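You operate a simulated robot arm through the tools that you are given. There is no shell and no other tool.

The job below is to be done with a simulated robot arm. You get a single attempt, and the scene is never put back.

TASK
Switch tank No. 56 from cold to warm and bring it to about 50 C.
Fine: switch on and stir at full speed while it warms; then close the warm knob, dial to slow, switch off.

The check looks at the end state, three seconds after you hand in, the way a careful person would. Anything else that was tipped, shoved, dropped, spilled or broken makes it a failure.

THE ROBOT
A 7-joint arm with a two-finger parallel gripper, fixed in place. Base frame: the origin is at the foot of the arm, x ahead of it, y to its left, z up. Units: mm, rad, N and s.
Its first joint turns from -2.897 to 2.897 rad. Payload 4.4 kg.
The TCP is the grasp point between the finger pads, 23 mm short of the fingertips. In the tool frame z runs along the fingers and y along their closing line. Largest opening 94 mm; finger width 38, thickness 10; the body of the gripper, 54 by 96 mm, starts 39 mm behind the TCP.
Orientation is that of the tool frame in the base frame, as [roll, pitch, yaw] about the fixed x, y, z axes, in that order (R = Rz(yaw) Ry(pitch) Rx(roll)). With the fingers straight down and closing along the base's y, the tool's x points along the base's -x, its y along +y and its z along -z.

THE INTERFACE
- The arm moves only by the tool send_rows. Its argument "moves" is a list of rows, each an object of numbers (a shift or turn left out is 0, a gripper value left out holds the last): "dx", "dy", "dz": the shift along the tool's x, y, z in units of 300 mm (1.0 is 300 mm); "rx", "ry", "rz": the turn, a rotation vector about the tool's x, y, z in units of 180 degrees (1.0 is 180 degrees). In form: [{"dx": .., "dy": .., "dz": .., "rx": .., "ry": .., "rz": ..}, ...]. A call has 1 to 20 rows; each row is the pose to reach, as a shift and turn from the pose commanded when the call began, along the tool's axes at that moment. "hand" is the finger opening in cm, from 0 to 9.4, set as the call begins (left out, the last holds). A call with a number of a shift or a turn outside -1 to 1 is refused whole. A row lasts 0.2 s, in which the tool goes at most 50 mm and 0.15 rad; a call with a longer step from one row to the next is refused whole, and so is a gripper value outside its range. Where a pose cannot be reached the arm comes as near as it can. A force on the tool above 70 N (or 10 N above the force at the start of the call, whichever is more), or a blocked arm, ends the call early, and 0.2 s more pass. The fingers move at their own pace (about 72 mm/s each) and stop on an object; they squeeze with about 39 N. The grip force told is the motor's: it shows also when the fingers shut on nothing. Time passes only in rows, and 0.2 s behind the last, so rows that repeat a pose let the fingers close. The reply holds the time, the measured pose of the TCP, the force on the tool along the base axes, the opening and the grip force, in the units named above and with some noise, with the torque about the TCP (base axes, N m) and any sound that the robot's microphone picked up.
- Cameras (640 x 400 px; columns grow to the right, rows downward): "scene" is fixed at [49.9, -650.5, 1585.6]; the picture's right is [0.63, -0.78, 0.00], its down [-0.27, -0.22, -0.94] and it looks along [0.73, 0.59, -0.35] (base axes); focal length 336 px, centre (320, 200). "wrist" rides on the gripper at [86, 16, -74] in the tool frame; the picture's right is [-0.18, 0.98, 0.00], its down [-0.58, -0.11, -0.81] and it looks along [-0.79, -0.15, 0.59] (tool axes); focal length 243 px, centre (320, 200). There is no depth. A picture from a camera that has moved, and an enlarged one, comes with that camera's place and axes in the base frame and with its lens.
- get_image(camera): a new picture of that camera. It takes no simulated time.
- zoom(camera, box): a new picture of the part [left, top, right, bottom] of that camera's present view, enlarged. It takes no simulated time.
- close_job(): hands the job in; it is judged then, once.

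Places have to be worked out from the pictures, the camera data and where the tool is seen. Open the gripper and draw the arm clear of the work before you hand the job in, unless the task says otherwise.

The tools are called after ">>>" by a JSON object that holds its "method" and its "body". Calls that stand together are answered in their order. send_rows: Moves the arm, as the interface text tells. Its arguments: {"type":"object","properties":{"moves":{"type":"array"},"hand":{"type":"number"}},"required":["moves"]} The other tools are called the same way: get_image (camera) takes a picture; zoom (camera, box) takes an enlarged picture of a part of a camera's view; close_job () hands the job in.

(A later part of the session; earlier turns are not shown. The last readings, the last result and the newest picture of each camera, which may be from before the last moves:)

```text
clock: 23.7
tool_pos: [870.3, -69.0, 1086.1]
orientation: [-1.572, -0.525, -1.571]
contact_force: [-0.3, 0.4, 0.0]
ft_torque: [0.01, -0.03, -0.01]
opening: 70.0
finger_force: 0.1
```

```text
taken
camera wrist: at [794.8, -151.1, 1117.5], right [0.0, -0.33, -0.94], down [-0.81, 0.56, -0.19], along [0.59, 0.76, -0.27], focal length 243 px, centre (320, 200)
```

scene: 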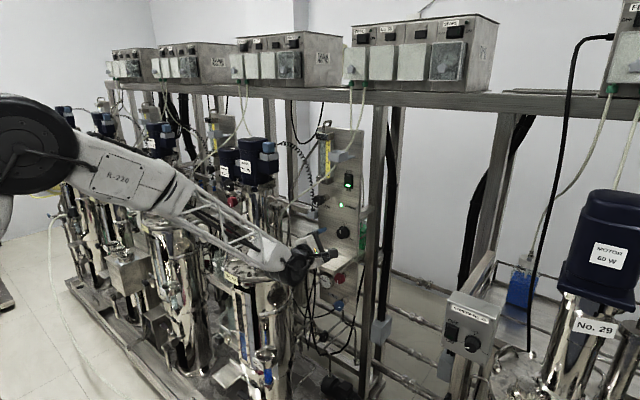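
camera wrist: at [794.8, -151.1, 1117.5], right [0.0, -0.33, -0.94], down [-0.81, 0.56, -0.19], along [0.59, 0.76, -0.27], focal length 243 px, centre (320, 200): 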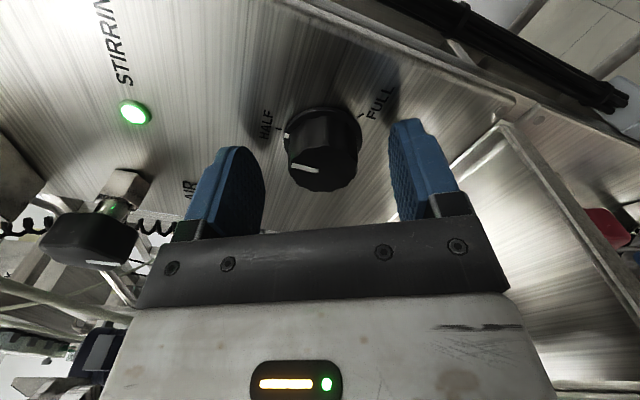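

The dial face is centred between the fingers with the tips about 12 mm past its front. I close the grip on it.

>>> {"method": "send_rows", "body": {"moves": [{"dz": 0}, {"dz": 0}, {"dz": 0}, {"dz": 0}], "hand": 0}}

>>> {"method": "zoom", "body": {"camera": "wrist", "box": [220, 60, 420, 220]}}

```text
clock: 24.7
tool_pos: [869.4, -68.2, 1086.0]
orientation: [-1.576, -0.523, -1.569]
contact_force: [4.4, -6.1, -12.0]
ft_torque: [-0.08, 0.34, -0.14]
opening: 36.0
finger_force: 44.7
```

```text
2.50 times, centred on (320, 140) of wrist
camera zoom: at [794.6, -151.3, 1116.5], right [0.0, -0.33, -0.94], down [-0.81, 0.56, -0.19], along [0.59, 0.76, -0.27], focal length 606 px, centre (320, 350)
```

zoom: 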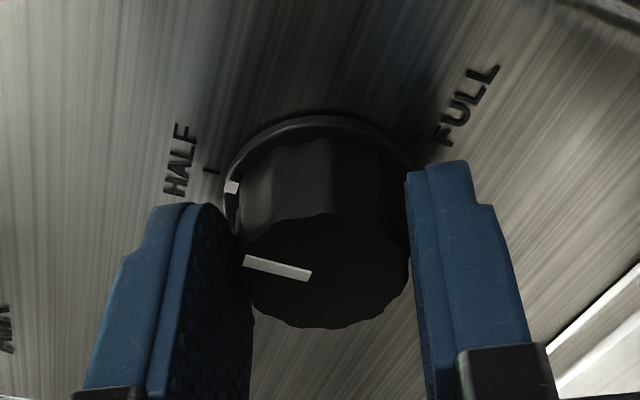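

Gripped at 36 mm with small side forces. I turn it 60° clockwise (+rz) in steps.

>>> {"method": "send_rows", "body": {"moves": [{"rz": 0.0417}, {"rz": 0.0833}, {"rz": 0.125}, {"rz": 0.1667}, {"rz": 0.2083}, {"rz": 0.25}, {"rz": 0.2917}, {"rz": 0.3333}, {"rz": 0.3333}]}}

>>> {"method": "zoom", "body": {"camera": "wrist", "box": [220, 60, 420, 220]}}

>>> {"method": "get_image", "body": {"camera": "scene"}}

```text
clock: 26.7
tool_pos: [869.2, -67.4, 1085.1]
orientation: [-1.578, 0.526, -1.574]
contact_force: [13.2, -9.0, -40.5]
ft_torque: [-0.02, 0.65, -0.17]
opening: 35.8
finger_force: 45.2
```

```text
2.50 times, centred on (320, 140) of wrist
camera zoom: at [793.0, -134.2, 1028.3], right [0.0, 0.65, -0.76], down [-0.8, 0.45, 0.39], along [0.59, 0.61, 0.52], focal length 606 px, centre (320, 350)
```

zoom: 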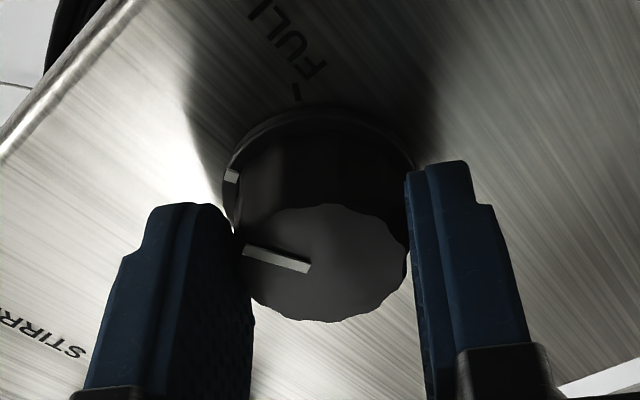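

```text
taken
```

scene: 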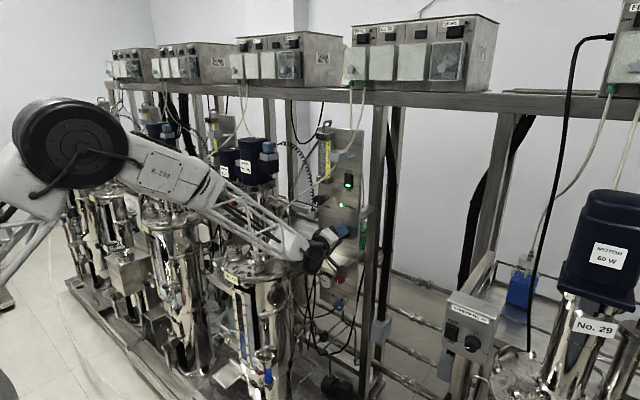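

The dial turned 60° with the grip; some side load (-40 N in z) suggests the dial axis is a millimetre or two lower than my TCP. I open to release, checking the pointer stays.

>>> {"method": "send_rows", "body": {"moves": [{"dz": 0}, {"dz": 0}], "hand": 6}}

>>> {"method": "zoom", "body": {"camera": "wrist", "box": [220, 60, 420, 220]}}

```text
clock: 27.3
tool_pos: [867.7, -66.8, 1087.5]
orientation: [-1.572, 0.523, -1.571]
contact_force: [1.2, 0.2, 0.5]
ft_torque: [0.03, -0.01, 0.01]
opening: 60.0
finger_force: 0.1
```

```text
2.50 times, centred on (320, 140) of wrist
camera zoom: at [793.4, -134.4, 1031.4], right [0.0, 0.65, -0.76], down [-0.81, 0.45, 0.39], along [0.59, 0.61, 0.52], focal length 606 px, centre (320, 350)
```

zoom: 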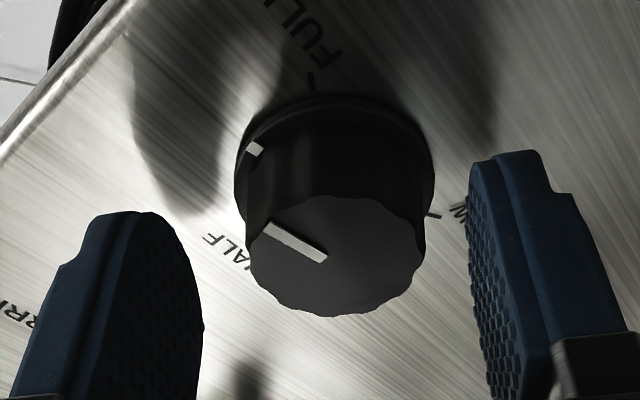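

After release the pointer sits about 78° clockwise of HALF, leaving ~42° to FULL. I roll the open hand back 42° while shifting ~2 mm lower to centre on the dial axis.

>>> {"method": "send_rows", "body": {"moves": [{"rz": -0.04, "dy": 0.003}, {"rz": -0.08, "dy": 0.0071, "dx": 0.001}, {"rz": -0.12, "dy": 0.0071, "dx": 0.001}, {"rz": -0.16, "dy": 0.0071, "dx": 0.001}, {"rz": -0.2, "dy": 0.0071, "dx": 0.001}, {"rz": -0.2333, "dy": 0.0071, "dx": 0.001}, {"rz": -0.2333, "dy": 0.0071, "dx": 0.001}]}}

>>> {"method": "zoom", "body": {"camera": "wrist", "box": [220, 60, 420, 220]}}

```text
clock: 28.9
tool_pos: [867.8, -64.0, 1085.0]
orientation: [-1.574, -0.213, -1.57]
contact_force: [0.2, 0.4, -0.1]
ft_torque: [0.01, 0.04, 0.0]
opening: 60.1
finger_force: 0.0
```

```text
2.50 times, centred on (320, 140) of wrist
camera zoom: at [793.4, -154.0, 1087.8], right [0.0, -0.03, -1.0], down [-0.81, 0.59, -0.01], along [0.59, 0.81, -0.02], focal length 606 px, centre (320, 350)
```

zoom: 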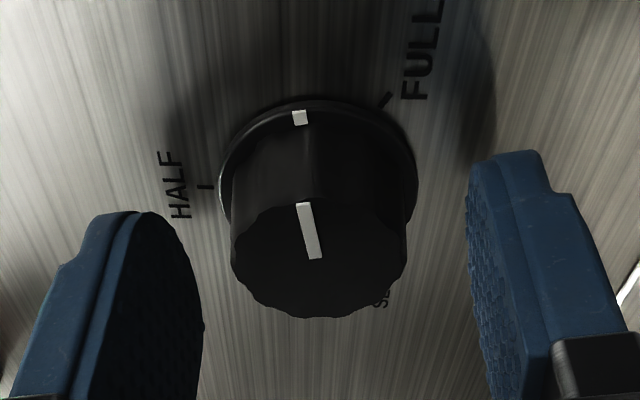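

The dial is centred between the fingers; pointer is about 80° from HALF. I grip and turn +40° to FULL.

>>> {"method": "send_rows", "body": {"moves": [{"rz": 0}, {"rz": 0}, {"rz": 0}], "hand": 0}}

>>> {"method": "send_rows", "body": {"moves": [{"rz": 0.04}, {"rz": 0.08}, {"rz": 0.12}, {"rz": 0.16}, {"rz": 0.2}, {"rz": 0.222}, {"rz": 0.222}]}}

>>> {"method": "zoom", "body": {"camera": "wrist", "box": [220, 60, 420, 220]}}

```text
clock: 29.7
tool_pos: [868.0, -66.0, 1085.2]
orientation: [-1.573, -0.209, -1.571]
contact_force: [-0.8, 2.0, 3.2]
ft_torque: [-0.01, -0.07, 0.03]
opening: 36.3
finger_force: 44.7
```

```text
clock: 31.3
tool_pos: [867.9, -66.0, 1085.0]
orientation: [-1.574, 0.488, -1.572]
contact_force: [-13.9, 22.6, 1.0]
ft_torque: [-0.02, -0.15, 0.61]
opening: 36.2
finger_force: 45.0
```

```text
2.50 times, centred on (320, 140) of wrist
camera zoom: at [793.3, -135.0, 1031.2], right [0.0, 0.62, -0.78], down [-0.81, 0.46, 0.37], along [0.59, 0.63, 0.5], focal length 606 px, centre (320, 350)
```

zoom: 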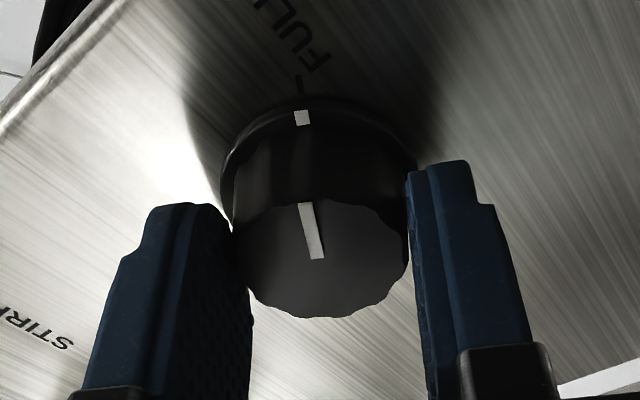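

The skirt mark now lines up with the FULL tick. I release and verify.

>>> {"method": "send_rows", "body": {"moves": [{"rz": 0}, {"rz": 0}], "hand": 6}}

>>> {"method": "zoom", "body": {"camera": "wrist", "box": [220, 60, 420, 220]}}

```text
clock: 31.9
tool_pos: [868.8, -66.9, 1085.5]
orientation: [-1.574, 0.488, -1.573]
contact_force: [0.1, 0.3, -0.1]
ft_torque: [-0.01, 0.0, 0.0]
opening: 59.7
finger_force: 0.0
```

```text
2.50 times, centred on (320, 140) of wrist
camera zoom: at [793.5, -135.8, 1031.3], right [0.0, 0.62, -0.78], down [-0.81, 0.46, 0.37], along [0.59, 0.63, 0.5], focal length 606 px, centre (320, 350)
```

zoom: 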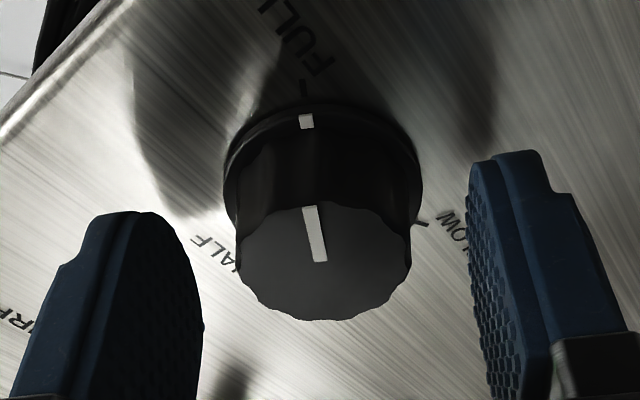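

The dial is at FULL (mark within ~2° of the tick). Now I retreat from it clear of the tray, and move to about (720,-120,980) rolling back to -135° so the camera looks down at the blue knob and the tank's near side.

>>> {"method": "send_rows", "body": {"moves": [{"dz": -0.12}, {"dz": -0.26}, {"dz": -0.4}, {"dz": -0.49, "rz": -0.04}, {"dz": -0.49, "rz": -0.085}, {"dz": -0.49, "rz": -0.13}, {"dz": -0.49, "rz": -0.175}, {"dz": -0.49, "rz": -0.22}, {"dz": -0.49, "rz": -0.265}, {"dz": -0.49, "rz": -0.31}, {"dz": -0.49, "rz": -0.355}, {"dz": -0.49, "rz": -0.4056}, {"dz": -0.49, "rz": -0.4056}]}}

>>> {"method": "get_image", "body": {"camera": "wrist"}}

>>> {"method": "get_image", "body": {"camera": "scene"}}

```text
refused: row 12 steps farther than a row can; nothing moved
```

```text
taken
camera wrist: at [793.5, -135.8, 1031.3], right [0.0, 0.62, -0.78], down [-0.81, 0.46, 0.37], along [0.59, 0.63, 0.5], focal length 243 px, centre (320, 200)
```

wrist: 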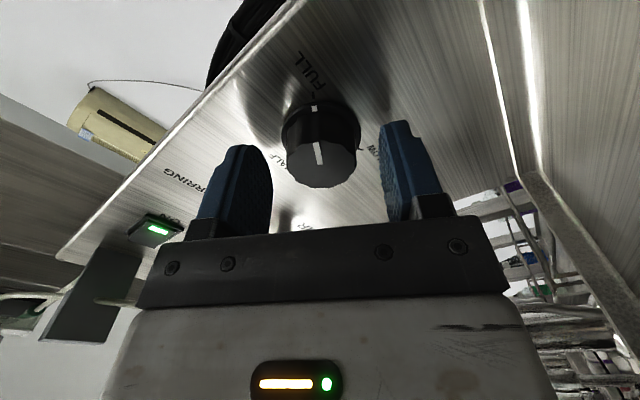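

```text
taken
```

scene: 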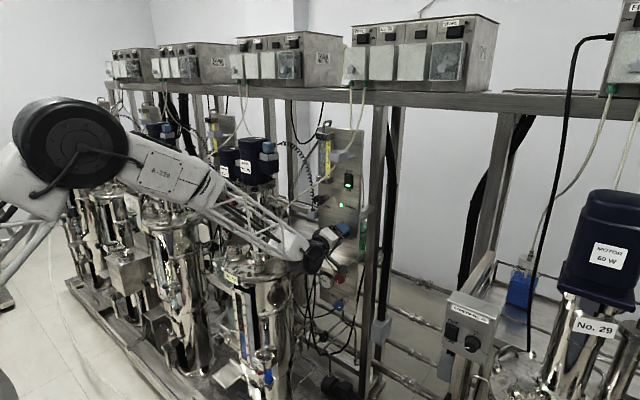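

That call was refused because one row's turn was slightly too big; nothing moved. I resend with even turn steps.

>>> {"method": "send_rows", "body": {"moves": [{"dz": -0.12}, {"dz": -0.26}, {"dz": -0.4}, {"dz": -0.49, "rz": -0.04}, {"dz": -0.49, "rz": -0.08}, {"dz": -0.49, "rz": -0.12}, {"dz": -0.49, "rz": -0.16}, {"dz": -0.49, "rz": -0.2}, {"dz": -0.49, "rz": -0.24}, {"dz": -0.49, "rz": -0.28}, {"dz": -0.49, "rz": -0.32}, {"dz": -0.49, "rz": -0.36}, {"dz": -0.49, "rz": -0.4056}, {"dz": -0.49, "rz": -0.4056}]}}

>>> {"method": "get_image", "body": {"camera": "wrist"}}

>>> {"method": "get_image", "body": {"camera": "scene"}}

```text
clock: 34.9
tool_pos: [721.5, -66.0, 1084.6]
orientation: [-1.573, -0.786, -1.569]
contact_force: [0.8, -0.5, 0.3]
ft_torque: [-0.01, 0.0, -0.04]
opening: 59.9
finger_force: 0.0
```

```text
taken
camera wrist: at [646.5, -138.6, 1135.9], right [0.0, -0.57, -0.82], down [-0.81, 0.49, -0.33], along [0.59, 0.66, -0.46], focal length 243 px, centre (320, 200)
```

wrist: 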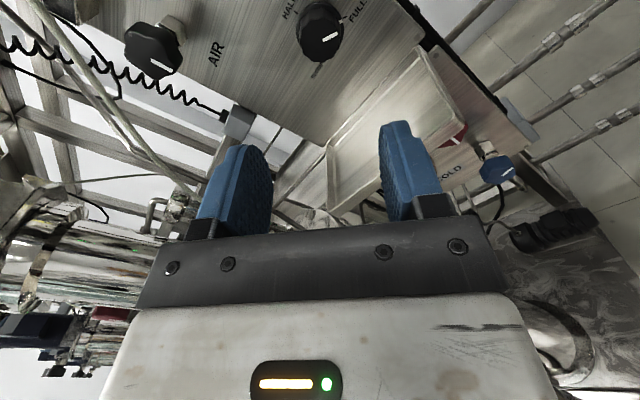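

```text
taken
```

scene: 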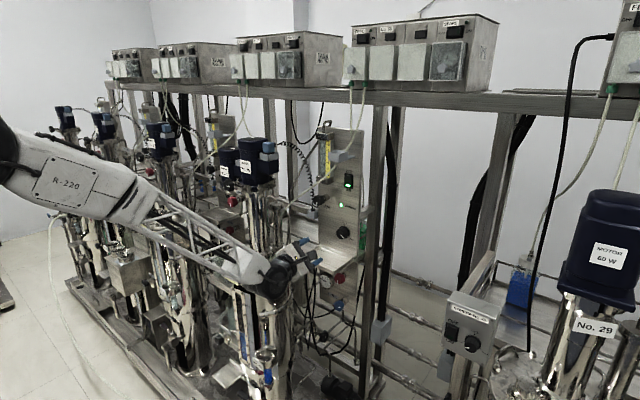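

Stirring is still on and the view is clear. I move to the side (y≈-150) and down to z≈850 in front of the lower panel, keeping away from the tank.

>>> {"method": "send_rows", "body": {"moves": [{"dx": 0.1, "dy": 0.1, "dz": -0.035}, {"dx": 0.198, "dy": 0.198, "dz": -0.07}, {"dx": 0.106, "dy": 0.29, "dz": -0.07}, {"dx": 0.013, "dy": 0.383, "dz": -0.07}, {"dx": -0.079, "dy": 0.475, "dz": -0.07}, {"dx": -0.171, "dy": 0.567, "dz": -0.07}, {"dx": -0.264, "dy": 0.66, "dz": -0.07}, {"dx": -0.356, "dy": 0.752, "dz": -0.07}, {"dx": -0.356, "dy": 0.752, "dz": -0.07}]}}

>>> {"method": "get_image", "body": {"camera": "wrist"}}

>>> {"method": "get_image", "body": {"camera": "scene"}}

```text
clock: 36.9
tool_pos: [696.4, -151.5, 853.8]
orientation: [-1.574, -0.785, -1.569]
contact_force: [0.3, 0.5, -0.5]
ft_torque: [0.04, 0.02, 0.0]
opening: 60.2
finger_force: 0.1
```

```text
taken
camera wrist: at [623.1, -224.5, 903.9], right [0.0, -0.57, -0.82], down [-0.81, 0.49, -0.33], along [0.59, 0.66, -0.46], focal length 243 px, centre (320, 200)
```

wrist: 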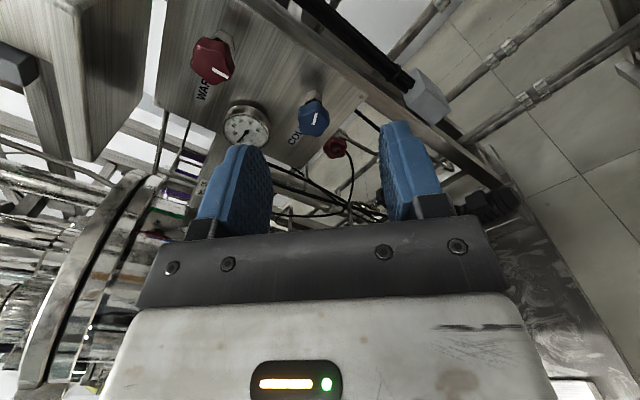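

```text
taken
```

scene: 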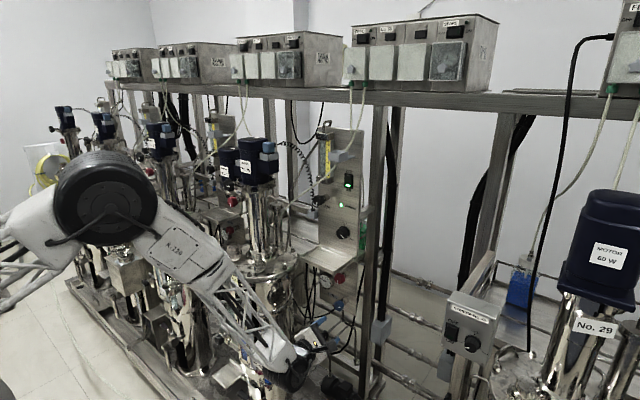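

Red WARM, blue COLD, the thermometer, and a further small dark-red fitting below are visible. I zoom in on them.

>>> {"method": "zoom", "body": {"camera": "wrist", "box": [180, 20, 300, 160]}}

>>> {"method": "zoom", "body": {"camera": "wrist", "box": [270, 70, 390, 200]}}

>>> {"method": "zoom", "body": {"camera": "scene", "box": [220, 230, 380, 400]}}

```text
2.86 times, centred on (240, 90) of wrist
camera zoom: at [623.1, -224.5, 903.9], right [0.0, -0.57, -0.82], down [-0.81, 0.49, -0.33], along [0.59, 0.66, -0.46], focal length 693 px, centre (549, 514)
```

zoom: 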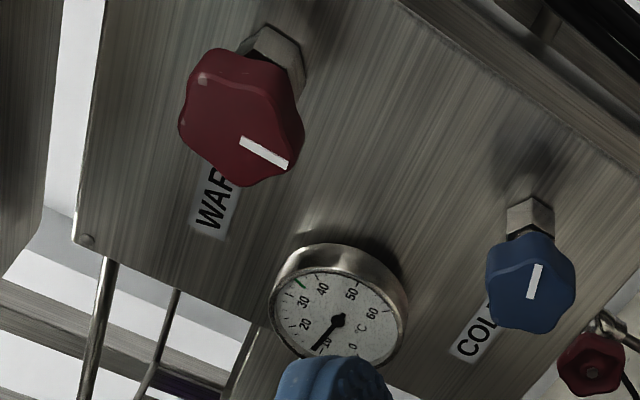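

```text
3.08 times, centred on (330, 135) of wrist
camera zoom: at [623.1, -224.5, 903.9], right [0.0, -0.57, -0.82], down [-0.81, 0.49, -0.33], along [0.59, 0.66, -0.46], focal length 746 px, centre (289, 400)
```

zoom: 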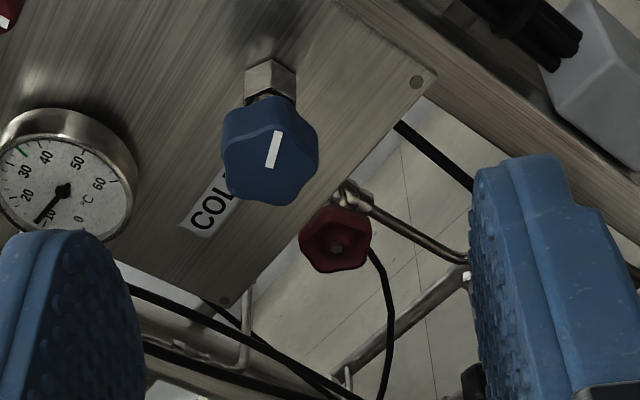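

```text
2.35 times, centred on (300, 315) of scene
camera zoom: at [49.9, -650.5, 1585.6], right [0.63, -0.78, 0.0], down [-0.27, -0.22, -0.94], along [0.73, 0.59, -0.35], focal length 792 px, centre (367, -71)
```

zoom: 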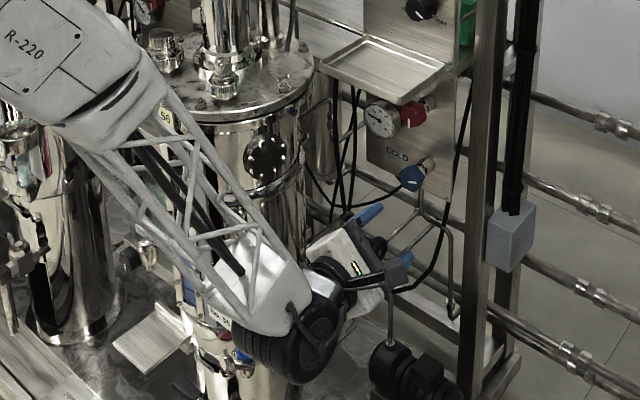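

The thermometer reads about 10 C now, and the blue pointer is clearly horizontal (open, towards -y). I estimate the blue face at about (858,-83,816) and move to a stand-off at x≈770 on its axis to check alignment.

>>> {"method": "send_rows", "body": {"moves": [{"dx": -0.08, "dy": -0.02, "dz": 0.0}, {"dx": -0.16, "dy": -0.045, "dz": 0.06}, {"dx": -0.25, "dy": -0.07, "dz": 0.12}, {"dx": -0.25, "dy": -0.07, "dz": 0.19}, {"dx": -0.25, "dy": -0.07, "dz": 0.24}, {"dx": -0.25, "dy": -0.07, "dz": 0.24}]}}

>>> {"method": "get_image", "body": {"camera": "wrist"}}

>>> {"method": "zoom", "body": {"camera": "scene", "box": [220, 230, 380, 400]}}

```text
clock: 38.3
tool_pos: [772.1, -82.2, 812.1]
orientation: [-1.576, -0.787, -1.568]
contact_force: [-0.1, -0.2, -0.4]
ft_torque: [0.01, 0.03, -0.03]
opening: 60.2
finger_force: 0.0
```

```text
taken
camera wrist: at [697.4, -154.8, 862.5], right [0.0, -0.57, -0.82], down [-0.81, 0.49, -0.33], along [0.59, 0.66, -0.46], focal length 243 px, centre (320, 200)
```

wrist: 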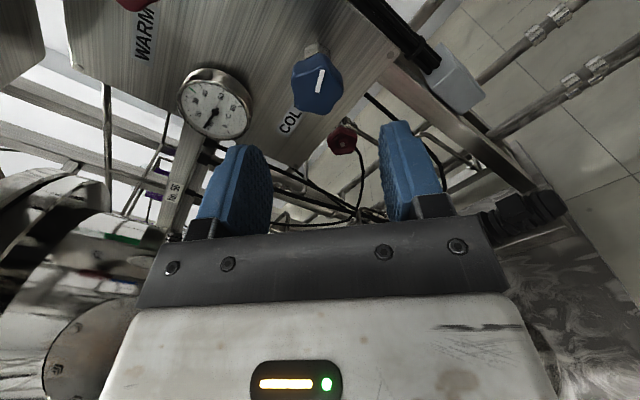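

```text
2.35 times, centred on (300, 315) of scene
camera zoom: at [49.9, -650.5, 1585.6], right [0.63, -0.78, 0.0], down [-0.27, -0.22, -0.94], along [0.73, 0.59, -0.35], focal length 792 px, centre (367, -71)
```

zoom: 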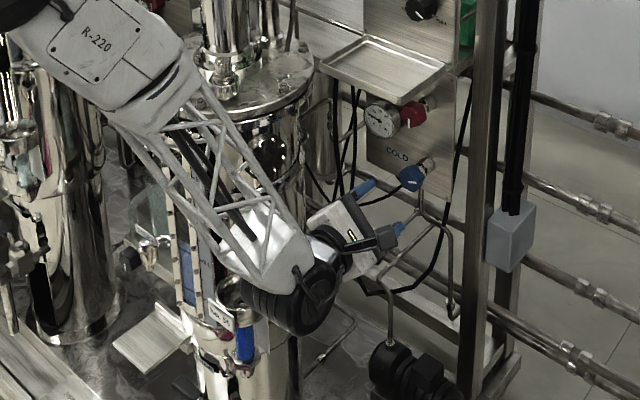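

The knob is close to the tool axis column (≈317 vs 320). I zoom to pin down the face centre and pointer.

>>> {"method": "zoom", "body": {"camera": "wrist", "box": [260, 30, 380, 150]}}

>>> {"method": "zoom", "body": {"camera": "scene", "box": [300, 250, 360, 330]}}

```text
3.33 times, centred on (320, 90) of wrist
camera zoom: at [697.4, -154.8, 862.5], right [0.0, -0.57, -0.82], down [-0.81, 0.49, -0.33], along [0.59, 0.66, -0.46], focal length 809 px, centre (320, 567)
```

zoom: 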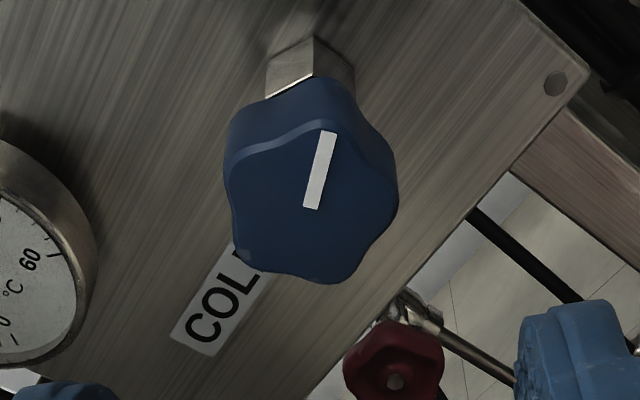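

```text
5.00 times, centred on (330, 290) of scene
camera zoom: at [49.9, -650.5, 1585.6], right [0.63, -0.78, 0.0], down [-0.27, -0.22, -0.94], along [0.73, 0.59, -0.35], focal length 1682 px, centre (270, -250)
```

zoom: 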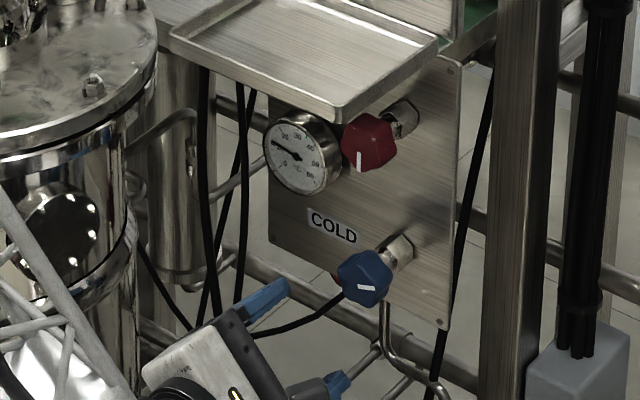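

Triangulating two wrist views puts the blue face centre at about (855,-80,813). I shift 2–3 mm onto the axis and advance to TCP x≈848.

>>> {"method": "send_rows", "body": {"moves": [{"dx": -0.0024, "dy": -0.008, "dz": 0.06}, {"dx": -0.0024, "dy": -0.008, "dz": 0.12}, {"dx": -0.0024, "dy": -0.008, "dz": 0.18}, {"dx": -0.0024, "dy": -0.008, "dz": 0.22}, {"dx": -0.0024, "dy": -0.008, "dz": 0.253}, {"dx": -0.0024, "dy": -0.008, "dz": 0.253}]}}

>>> {"method": "get_image", "body": {"camera": "wrist"}}

>>> {"method": "zoom", "body": {"camera": "scene", "box": [300, 250, 360, 330]}}

```text
clock: 39.7
tool_pos: [847.1, -80.3, 813.0]
orientation: [-1.575, -0.786, -1.569]
contact_force: [-0.7, -0.3, 0.3]
ft_torque: [-0.01, 0.02, 0.0]
opening: 60.2
finger_force: 0.1
```

```text
taken
camera wrist: at [773.0, -153.6, 863.9], right [0.0, -0.57, -0.82], down [-0.81, 0.49, -0.33], along [0.59, 0.66, -0.46], focal length 243 px, centre (320, 200)
```

wrist: 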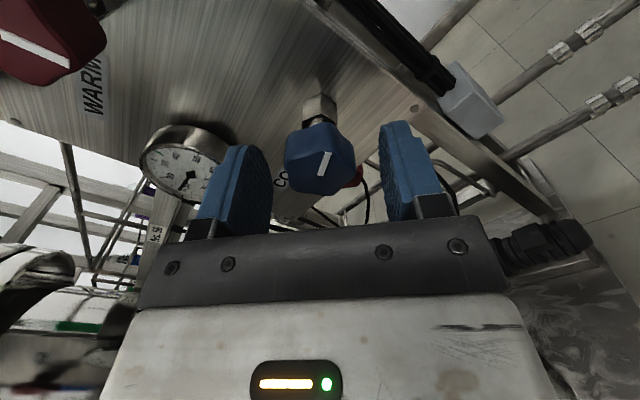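

```text
5.00 times, centred on (330, 290) of scene
camera zoom: at [49.9, -650.5, 1585.6], right [0.63, -0.78, 0.0], down [-0.27, -0.22, -0.94], along [0.73, 0.59, -0.35], focal length 1682 px, centre (270, -250)
```

zoom: 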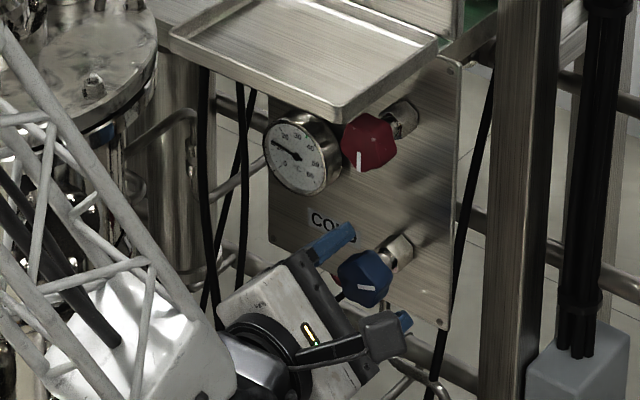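

The knob is centred between the pads (face at the expected row). I close on it and then turn +90° clockwise to bring the pointer down.

>>> {"method": "send_rows", "body": {"moves": [{"rz": 0}, {"rz": 0}, {"rz": 0}], "hand": 0}}

>>> {"method": "zoom", "body": {"camera": "wrist", "box": [220, 80, 420, 240]}}

```text
clock: 40.5
tool_pos: [847.3, -80.0, 814.7]
orientation: [-1.574, -0.787, -1.57]
contact_force: [-5.9, 17.2, 10.9]
ft_torque: [0.09, -0.43, 0.7]
opening: 35.0
finger_force: 45.1
```

```text
2.50 times, centred on (320, 160) of wrist
camera zoom: at [773.1, -153.0, 864.6], right [0.0, -0.57, -0.82], down [-0.81, 0.49, -0.33], along [0.59, 0.67, -0.46], focal length 606 px, centre (320, 300)
```

zoom: 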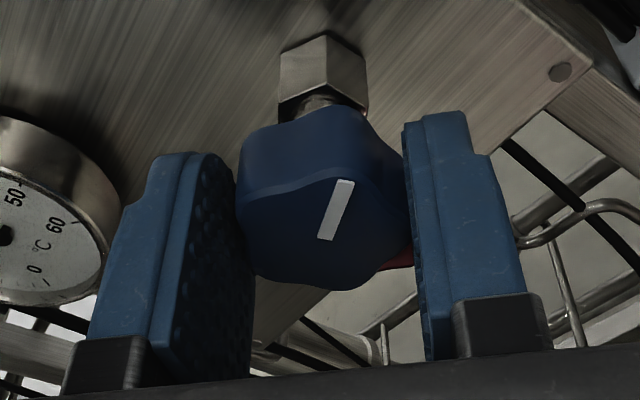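

Held at 35 mm with a small 20 N side load suggesting the axis is ~1 mm further +y/+z. I correct by 1 mm and turn +90°.

>>> {"method": "send_rows", "body": {"moves": [{"dy": -0.003, "rz": 0.02}, {"dy": -0.004, "rz": 0.06}, {"dy": -0.004, "rz": 0.1}, {"dy": -0.004, "rz": 0.14}, {"dy": -0.004, "rz": 0.18}, {"dy": -0.004, "rz": 0.22}, {"dy": -0.004, "rz": 0.26}, {"dy": -0.004, "rz": 0.3}, {"dy": -0.004, "rz": 0.34}, {"dy": -0.004, "rz": 0.38}, {"dy": -0.004, "rz": 0.42}, {"dy": -0.004, "rz": 0.46}, {"dy": -0.004, "rz": 0.5}, {"dy": -0.004, "rz": 0.5}]}}

>>> {"method": "get_image", "body": {"camera": "wrist"}}

>>> {"method": "zoom", "body": {"camera": "scene", "box": [300, 250, 360, 330]}}

```text
clock: 43.5
tool_pos: [846.8, -78.3, 812.1]
orientation: [-1.579, 0.786, -1.574]
contact_force: [28.0, 18.3, -48.3]
ft_torque: [0.03, 0.28, -0.33]
opening: 34.4
finger_force: 44.7
```

```text
taken
camera wrist: at [771.7, -128.5, 740.3], right [0.0, 0.83, -0.56], down [-0.8, 0.33, 0.49], along [0.59, 0.46, 0.66], focal length 243 px, centre (320, 200)
```

wrist: 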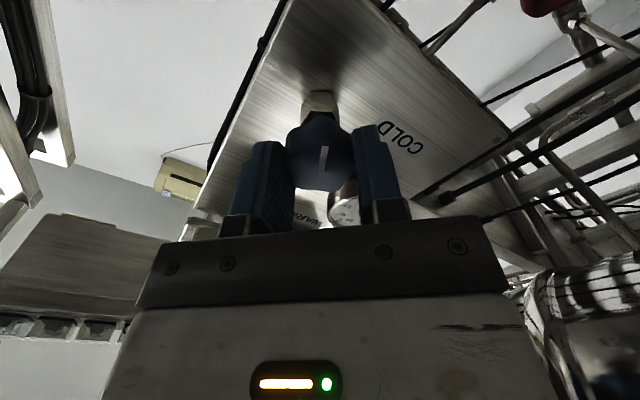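

```text
5.00 times, centred on (330, 290) of scene
camera zoom: at [49.9, -650.5, 1585.6], right [0.63, -0.78, 0.0], down [-0.27, -0.22, -0.94], along [0.73, 0.59, -0.35], focal length 1682 px, centre (270, -250)
```

zoom: 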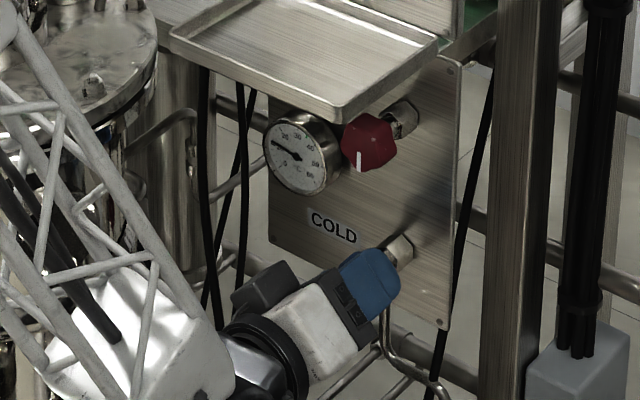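

The knob followed the full 90°. I release and check where its pointer rests.

>>> {"method": "send_rows", "body": {"moves": [{"rz": 0}, {"rz": 0}], "hand": 6}}

>>> {"method": "zoom", "body": {"camera": "wrist", "box": [220, 80, 420, 240]}}

>>> {"method": "zoom", "body": {"camera": "scene", "box": [300, 250, 360, 330]}}

```text
clock: 44.1
tool_pos: [847.8, -80.7, 814.1]
orientation: [-1.573, 0.784, -1.571]
contact_force: [0.8, -0.2, -0.3]
ft_torque: [0.01, 0.0, 0.02]
opening: 60.0
finger_force: 0.1
```

```text
2.50 times, centred on (320, 160) of wrist
camera zoom: at [772.6, -129.6, 742.8], right [0.0, 0.82, -0.57], down [-0.81, 0.34, 0.49], along [0.59, 0.46, 0.66], focal length 606 px, centre (320, 300)
```

zoom: 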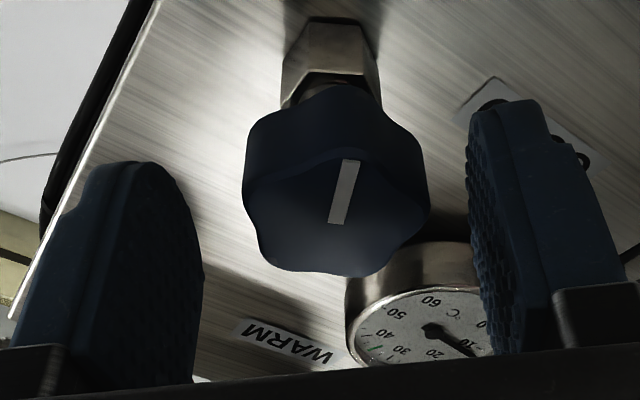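

```text
5.00 times, centred on (330, 290) of scene
camera zoom: at [49.9, -650.5, 1585.6], right [0.63, -0.78, 0.0], down [-0.27, -0.22, -0.94], along [0.73, 0.59, -0.35], focal length 1682 px, centre (270, -250)
```

zoom: 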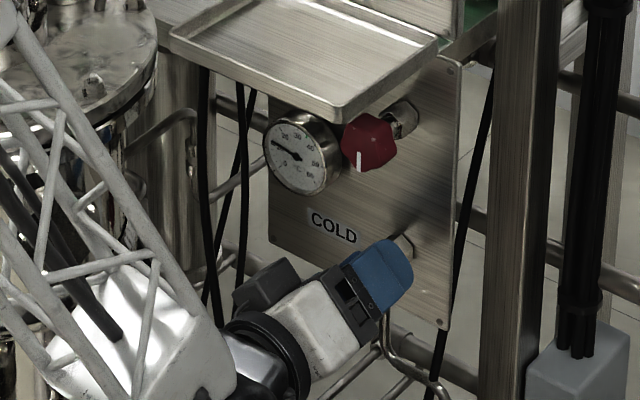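

The blue pointer stopped about 26° short of straight down (it had started ~19° above horizontal). I roll the open hand back 28° and recentre by ~3 mm (axis near y=-78.5, z=812).

>>> {"method": "send_rows", "body": {"moves": [{"dy": 0.005, "rz": -0.04}, {"dy": 0.0095, "rz": -0.08}, {"dy": 0.0095, "rz": -0.12}, {"dy": 0.0095, "rz": -0.155}, {"dy": 0.0095, "rz": -0.155}]}}

>>> {"method": "zoom", "body": {"camera": "wrist", "box": [220, 80, 420, 240]}}

```text
clock: 45.3
tool_pos: [847.3, -77.3, 812.1]
orientation: [-1.573, 0.297, -1.573]
contact_force: [0.4, -0.3, -0.2]
ft_torque: [-0.01, 0.01, 0.03]
opening: 60.1
finger_force: 0.1
```

```text
2.50 times, centred on (320, 160) of wrist
camera zoom: at [772.3, -155.6, 771.6], right [0.0, 0.46, -0.89], down [-0.81, 0.52, 0.28], along [0.59, 0.71, 0.37], focal length 606 px, centre (320, 300)
```

zoom: 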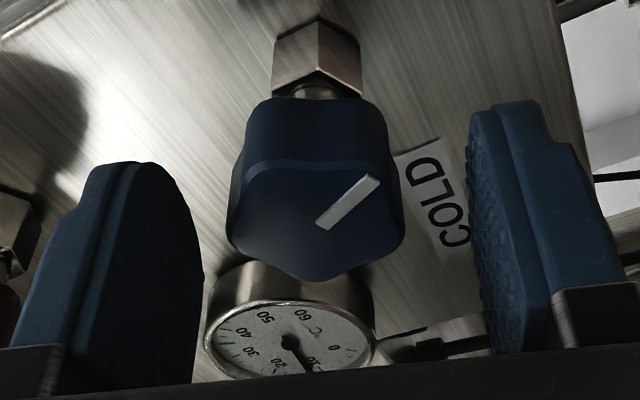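

Centred now; the pointer measures ~24–25° from straight down. I grip and turn +27°.

>>> {"method": "send_rows", "body": {"moves": [{"rz": 0}, {"rz": 0}, {"rz": 0}], "hand": 0}}

>>> {"method": "send_rows", "body": {"moves": [{"rz": 0.04}, {"rz": 0.08}, {"rz": 0.115}, {"rz": 0.15}, {"rz": 0.15}]}}

>>> {"method": "send_rows", "body": {"moves": [{"rz": 0}, {"rz": 0}], "hand": 6}}

>>> {"method": "zoom", "body": {"camera": "wrist", "box": [220, 80, 420, 240]}}

```text
clock: 46.1
tool_pos: [846.9, -77.3, 812.5]
orientation: [-1.573, 0.296, -1.573]
contact_force: [-5.6, -3.3, 8.5]
ft_torque: [-0.05, -0.58, -0.28]
opening: 34.9
finger_force: 45.0
```

```text
clock: 47.3
tool_pos: [846.8, -78.9, 813.8]
orientation: [-1.572, 0.771, -1.573]
contact_force: [-1.3, -6.3, 13.6]
ft_torque: [-0.79, -0.68, -0.25]
opening: 35.3
finger_force: 44.6
```

```text
clock: 47.9
tool_pos: [846.4, -77.6, 810.8]
orientation: [-1.573, 0.769, -1.575]
contact_force: [-0.6, -0.4, -0.3]
ft_torque: [-0.01, 0.01, 0.0]
opening: 60.0
finger_force: 0.1
```

```text
2.50 times, centred on (320, 160) of wrist
camera zoom: at [771.9, -128.3, 740.5], right [0.0, 0.82, -0.58], down [-0.8, 0.34, 0.48], along [0.59, 0.47, 0.66], focal length 606 px, centre (320, 300)
```

zoom: 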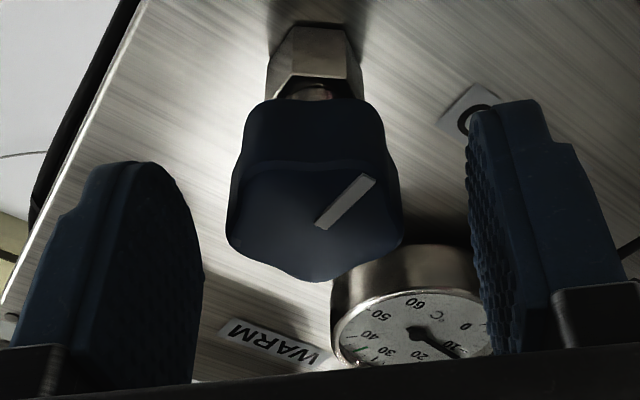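

Blue is now straight down (closed). The red axis I estimate at (y≈-77, z≈925). I back off 80 mm, rise to z≈925, and roll +30° so that an anticlockwise (-rz) opening turn stays clear of the tray.

>>> {"method": "send_rows", "body": {"moves": [{"dz": -0.09}, {"dz": -0.18}, {"dz": -0.27}, {"dz": -0.27, "dx": -0.09, "dy": -0.09, "rz": 0.035}, {"dz": -0.27, "dx": -0.18, "dy": -0.18, "rz": 0.07}, {"dz": -0.27, "dx": -0.265, "dy": -0.272, "rz": 0.105}, {"dz": -0.27, "dx": -0.265, "dy": -0.272, "rz": 0.14}, {"dz": -0.27, "dx": -0.265, "dy": -0.272, "rz": 0.172}, {"dz": -0.27, "dx": -0.265, "dy": -0.272, "rz": 0.172}]}}

>>> {"method": "get_image", "body": {"camera": "wrist"}}

>>> {"method": "zoom", "body": {"camera": "scene", "box": [220, 210, 380, 340]}}

```text
clock: 49.9
tool_pos: [766.0, -76.5, 925.5]
orientation: [-1.58, 1.31, -1.581]
contact_force: [0.2, -0.1, 0.0]
ft_torque: [0.02, -0.02, -0.02]
opening: 60.2
finger_force: 0.1
```

```text
taken
camera wrist: at [691.3, -83.4, 838.9], right [0.0, 1.0, -0.08], down [-0.8, 0.04, 0.59], along [0.59, 0.06, 0.8], focal length 243 px, centre (320, 200)
```

wrist: 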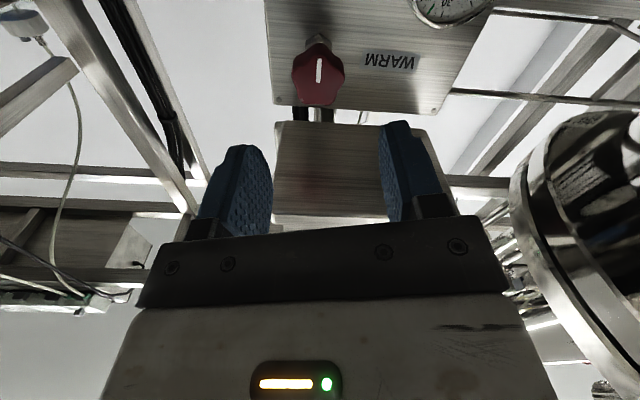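

```text
3.08 times, centred on (300, 275) of scene
camera zoom: at [49.9, -650.5, 1585.6], right [0.63, -0.78, 0.0], down [-0.27, -0.22, -0.94], along [0.73, 0.59, -0.35], focal length 1035 px, centre (382, -31)
```

zoom: 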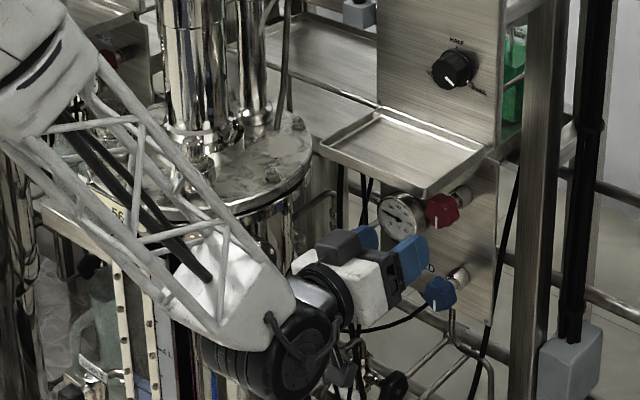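

Blue now shows a vertical mark like the closed ones. The red knob's face is near the tool axis; I zoom in to refine centring.

>>> {"method": "zoom", "body": {"camera": "wrist", "box": [260, 20, 380, 140]}}

>>> {"method": "zoom", "body": {"camera": "wrist", "box": [380, 0, 520, 60]}}

```text
3.33 times, centred on (320, 80) of wrist
camera zoom: at [691.3, -83.4, 838.9], right [0.0, 1.0, -0.08], down [-0.8, 0.04, 0.59], along [0.59, 0.06, 0.8], focal length 809 px, centre (320, 600)
```

zoom: 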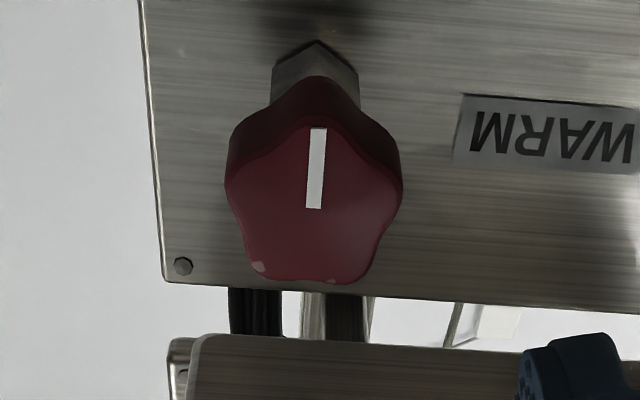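

```text
4.57 times, centred on (450, 30) of wrist
camera zoom: at [691.3, -83.4, 838.9], right [0.0, 1.0, -0.08], down [-0.8, 0.04, 0.59], along [0.59, 0.06, 0.8], focal length 1109 px, centre (-274, 977)
```

zoom: 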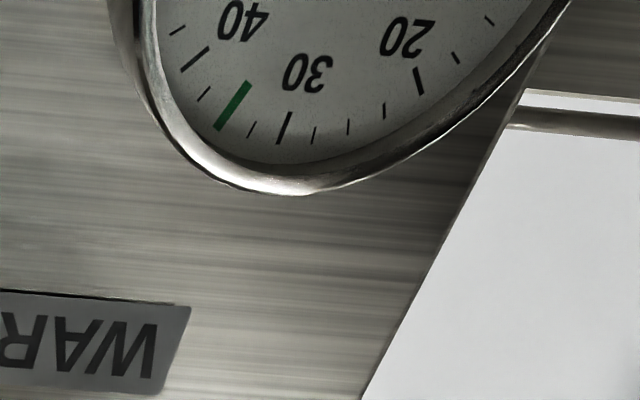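

The red axis refines to (y≈-78, z≈924.5), pointer straight down. I shift ~2 mm and advance to TCP x≈845, which keeps the hand's body ~6+ mm below the tray.

>>> {"method": "send_rows", "body": {"moves": [{"dx": 0.004, "dy": -0.005, "dz": 0.07}, {"dx": 0.004, "dy": -0.005, "dz": 0.14}, {"dx": 0.004, "dy": -0.005, "dz": 0.2}, {"dx": 0.004, "dy": -0.005, "dz": 0.24}, {"dx": 0.004, "dy": -0.005, "dz": 0.263}, {"dx": 0.004, "dy": -0.005, "dz": 0.263}]}}

>>> {"method": "get_image", "body": {"camera": "wrist"}}

>>> {"method": "zoom", "body": {"camera": "scene", "box": [290, 240, 370, 310]}}

```text
clock: 51.3
tool_pos: [848.2, -79.7, 924.6]
orientation: [-1.58, 1.307, -1.58]
contact_force: [-0.7, 0.4, -0.8]
ft_torque: [0.0, 0.03, -0.01]
opening: 60.0
finger_force: 0.1
```

```text
taken
camera wrist: at [771.7, -86.3, 837.7], right [0.0, 1.0, -0.08], down [-0.8, 0.05, 0.59], along [0.59, 0.06, 0.8], focal length 243 px, centre (320, 200)
```

wrist: 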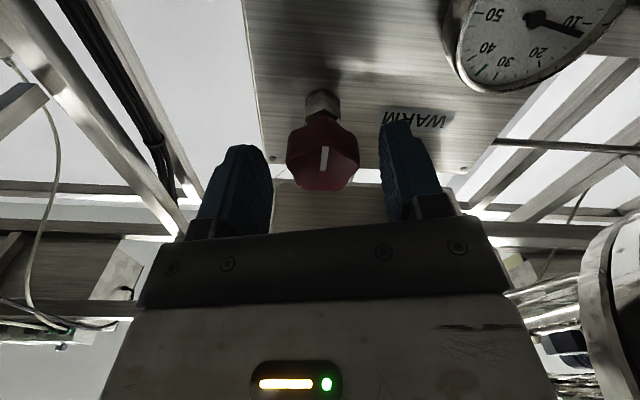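

```text
5.71 times, centred on (330, 275) of scene
camera zoom: at [49.9, -650.5, 1585.6], right [0.63, -0.78, 0.0], down [-0.27, -0.22, -0.94], along [0.73, 0.59, -0.35], focal length 1923 px, centre (263, -229)
```

zoom: 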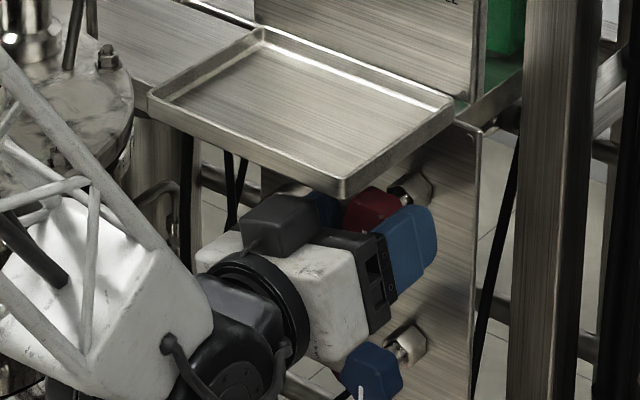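

A dark block on the hand's back side now points upward near the tray's front; forces read zero so it isn't touching. I zoom in closely to judge that gap before gripping.

>>> {"method": "zoom", "body": {"camera": "scene", "box": [310, 255, 350, 295]}}

>>> {"method": "zoom", "body": {"camera": "wrist", "box": [220, 80, 420, 240]}}

```text
10.00 times, centred on (330, 275) of scene
camera zoom: at [49.9, -650.5, 1585.6], right [0.63, -0.78, 0.0], down [-0.27, -0.22, -0.94], along [0.73, 0.59, -0.35], focal length 3365 px, centre (220, -550)
```

zoom: 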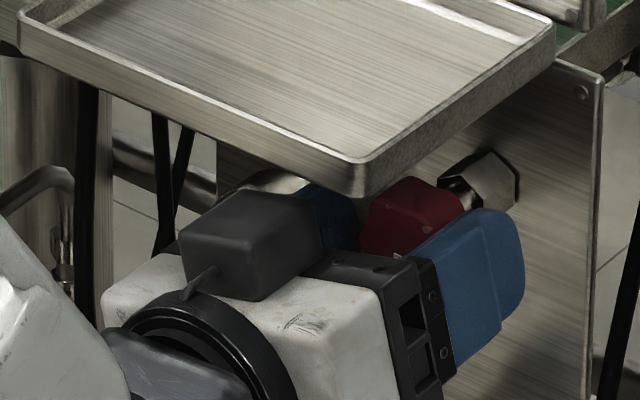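

```text
2.50 times, centred on (320, 160) of wrist
camera zoom: at [771.7, -86.3, 837.7], right [0.0, 1.0, -0.08], down [-0.8, 0.05, 0.59], along [0.59, 0.06, 0.8], focal length 606 px, centre (320, 300)
```

zoom: 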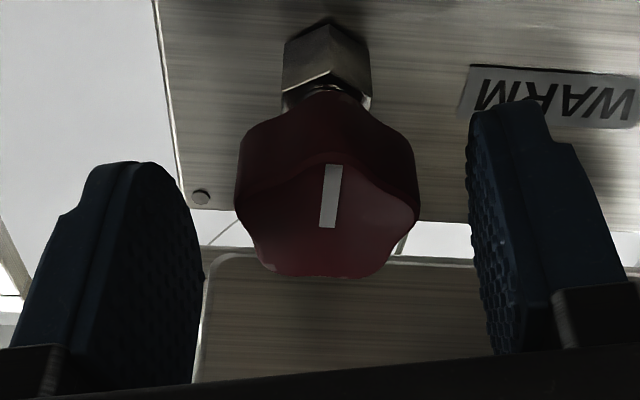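

The block's top is around z≈970–978, below the tray underside (≈986), and turning anticlockwise swings it further away. The red knob is centred, so I grip it.

>>> {"method": "send_rows", "body": {"moves": [{"rz": 0}, {"rz": 0}, {"rz": 0}], "hand": 0}}

>>> {"method": "zoom", "body": {"camera": "wrist", "box": [220, 80, 420, 240]}}

```text
clock: 52.1
tool_pos: [847.0, -76.6, 923.7]
orientation: [-1.581, 1.31, -1.58]
contact_force: [7.1, 24.8, -5.2]
ft_torque: [-0.2, 0.02, 0.44]
opening: 34.7
finger_force: 45.2
```

```text
2.50 times, centred on (320, 160) of wrist
camera zoom: at [771.6, -85.5, 837.4], right [0.0, 1.0, -0.08], down [-0.8, 0.04, 0.59], along [0.59, 0.06, 0.8], focal length 606 px, centre (320, 300)
```

zoom: 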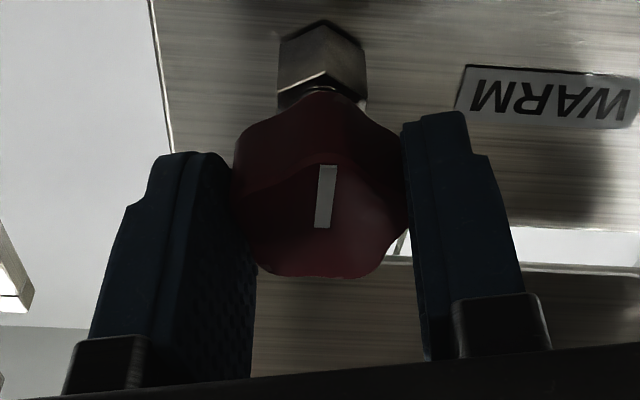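

A +25 N side load says the axis is ~1.3 mm further +y, so I correct that while turning -90° (anticlockwise) to open warm.

>>> {"method": "send_rows", "body": {"moves": [{"dx": -0.001, "dy": 0.0042, "rz": -0.02}, {"dx": -0.001, "dy": 0.0042, "rz": -0.06}, {"dx": -0.001, "dy": 0.0042, "rz": -0.1}, {"dx": -0.001, "dy": 0.0042, "rz": -0.14}, {"dx": -0.001, "dy": 0.0042, "rz": -0.18}, {"dx": -0.001, "dy": 0.0042, "rz": -0.22}, {"dx": -0.001, "dy": 0.0042, "rz": -0.26}, {"dx": -0.001, "dy": 0.0042, "rz": -0.3}, {"dx": -0.001, "dy": 0.0042, "rz": -0.34}, {"dx": -0.001, "dy": 0.0042, "rz": -0.38}, {"dx": -0.001, "dy": 0.0042, "rz": -0.42}, {"dx": -0.001, "dy": 0.0042, "rz": -0.46}, {"dx": -0.001, "dy": 0.0042, "rz": -0.5}, {"dx": -0.001, "dy": 0.0042, "rz": -0.5}]}}

>>> {"method": "get_image", "body": {"camera": "wrist"}}

>>> {"method": "zoom", "body": {"camera": "scene", "box": [290, 240, 370, 310]}}

```text
clock: 55.1
tool_pos: [845.3, -79.4, 924.5]
orientation: [-1.573, -0.263, -1.572]
contact_force: [24.2, -24.8, 4.6]
ft_torque: [-0.04, -0.38, -0.77]
opening: 34.3
finger_force: 44.2
```

```text
taken
camera wrist: at [770.7, -166.0, 932.7], right [0.0, -0.08, -1.0], down [-0.81, 0.59, -0.04], along [0.59, 0.8, -0.06], focal length 243 px, centre (320, 200)
```

wrist: 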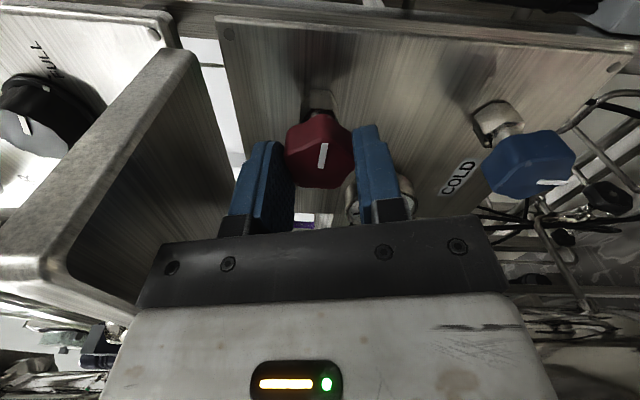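

```text
5.71 times, centred on (330, 275) of scene
camera zoom: at [49.9, -650.5, 1585.6], right [0.63, -0.78, 0.0], down [-0.27, -0.22, -0.94], along [0.73, 0.59, -0.35], focal length 1923 px, centre (263, -229)
```

zoom: 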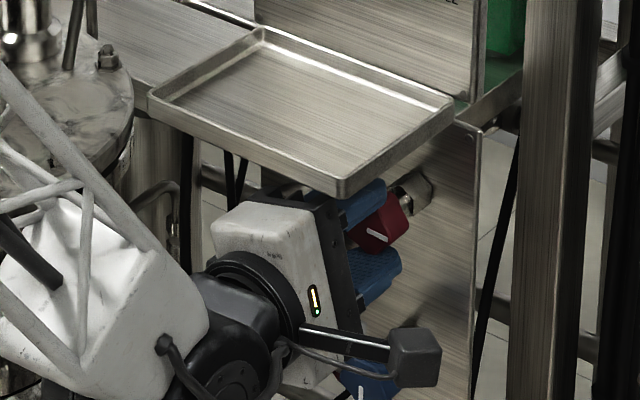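

The red pointer now points to -y (open), like blue did at first. I release and check pointer and thermometer.

>>> {"method": "send_rows", "body": {"moves": [{"rz": 0}, {"rz": 0}], "hand": 6}}

>>> {"method": "zoom", "body": {"camera": "wrist", "box": [220, 80, 420, 240]}}

>>> {"method": "zoom", "body": {"camera": "scene", "box": [290, 240, 370, 310]}}

```text
clock: 55.7
tool_pos: [845.1, -78.1, 925.1]
orientation: [-1.575, -0.261, -1.57]
contact_force: [0.9, 0.2, 0.2]
ft_torque: [0.0, 0.0, 0.01]
opening: 60.0
finger_force: 0.1
```

```text
2.50 times, centred on (320, 160) of wrist
camera zoom: at [770.4, -165.2, 932.3], right [0.0, -0.08, -1.0], down [-0.81, 0.59, -0.04], along [0.59, 0.8, -0.06], focal length 606 px, centre (320, 300)
```

zoom: 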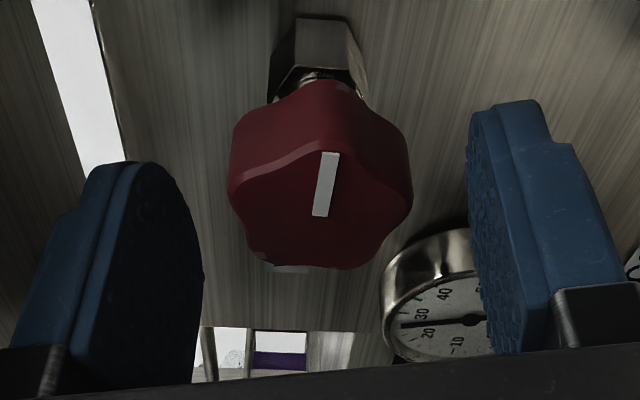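

```text
5.71 times, centred on (330, 275) of scene
camera zoom: at [49.9, -650.5, 1585.6], right [0.63, -0.78, 0.0], down [-0.27, -0.22, -0.94], along [0.73, 0.59, -0.35], focal length 1923 px, centre (263, -229)
```

zoom: 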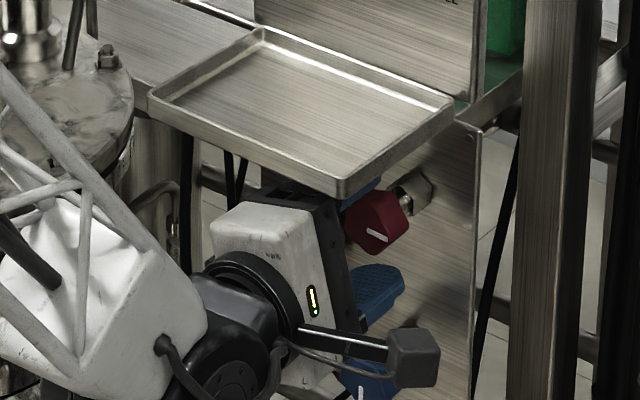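

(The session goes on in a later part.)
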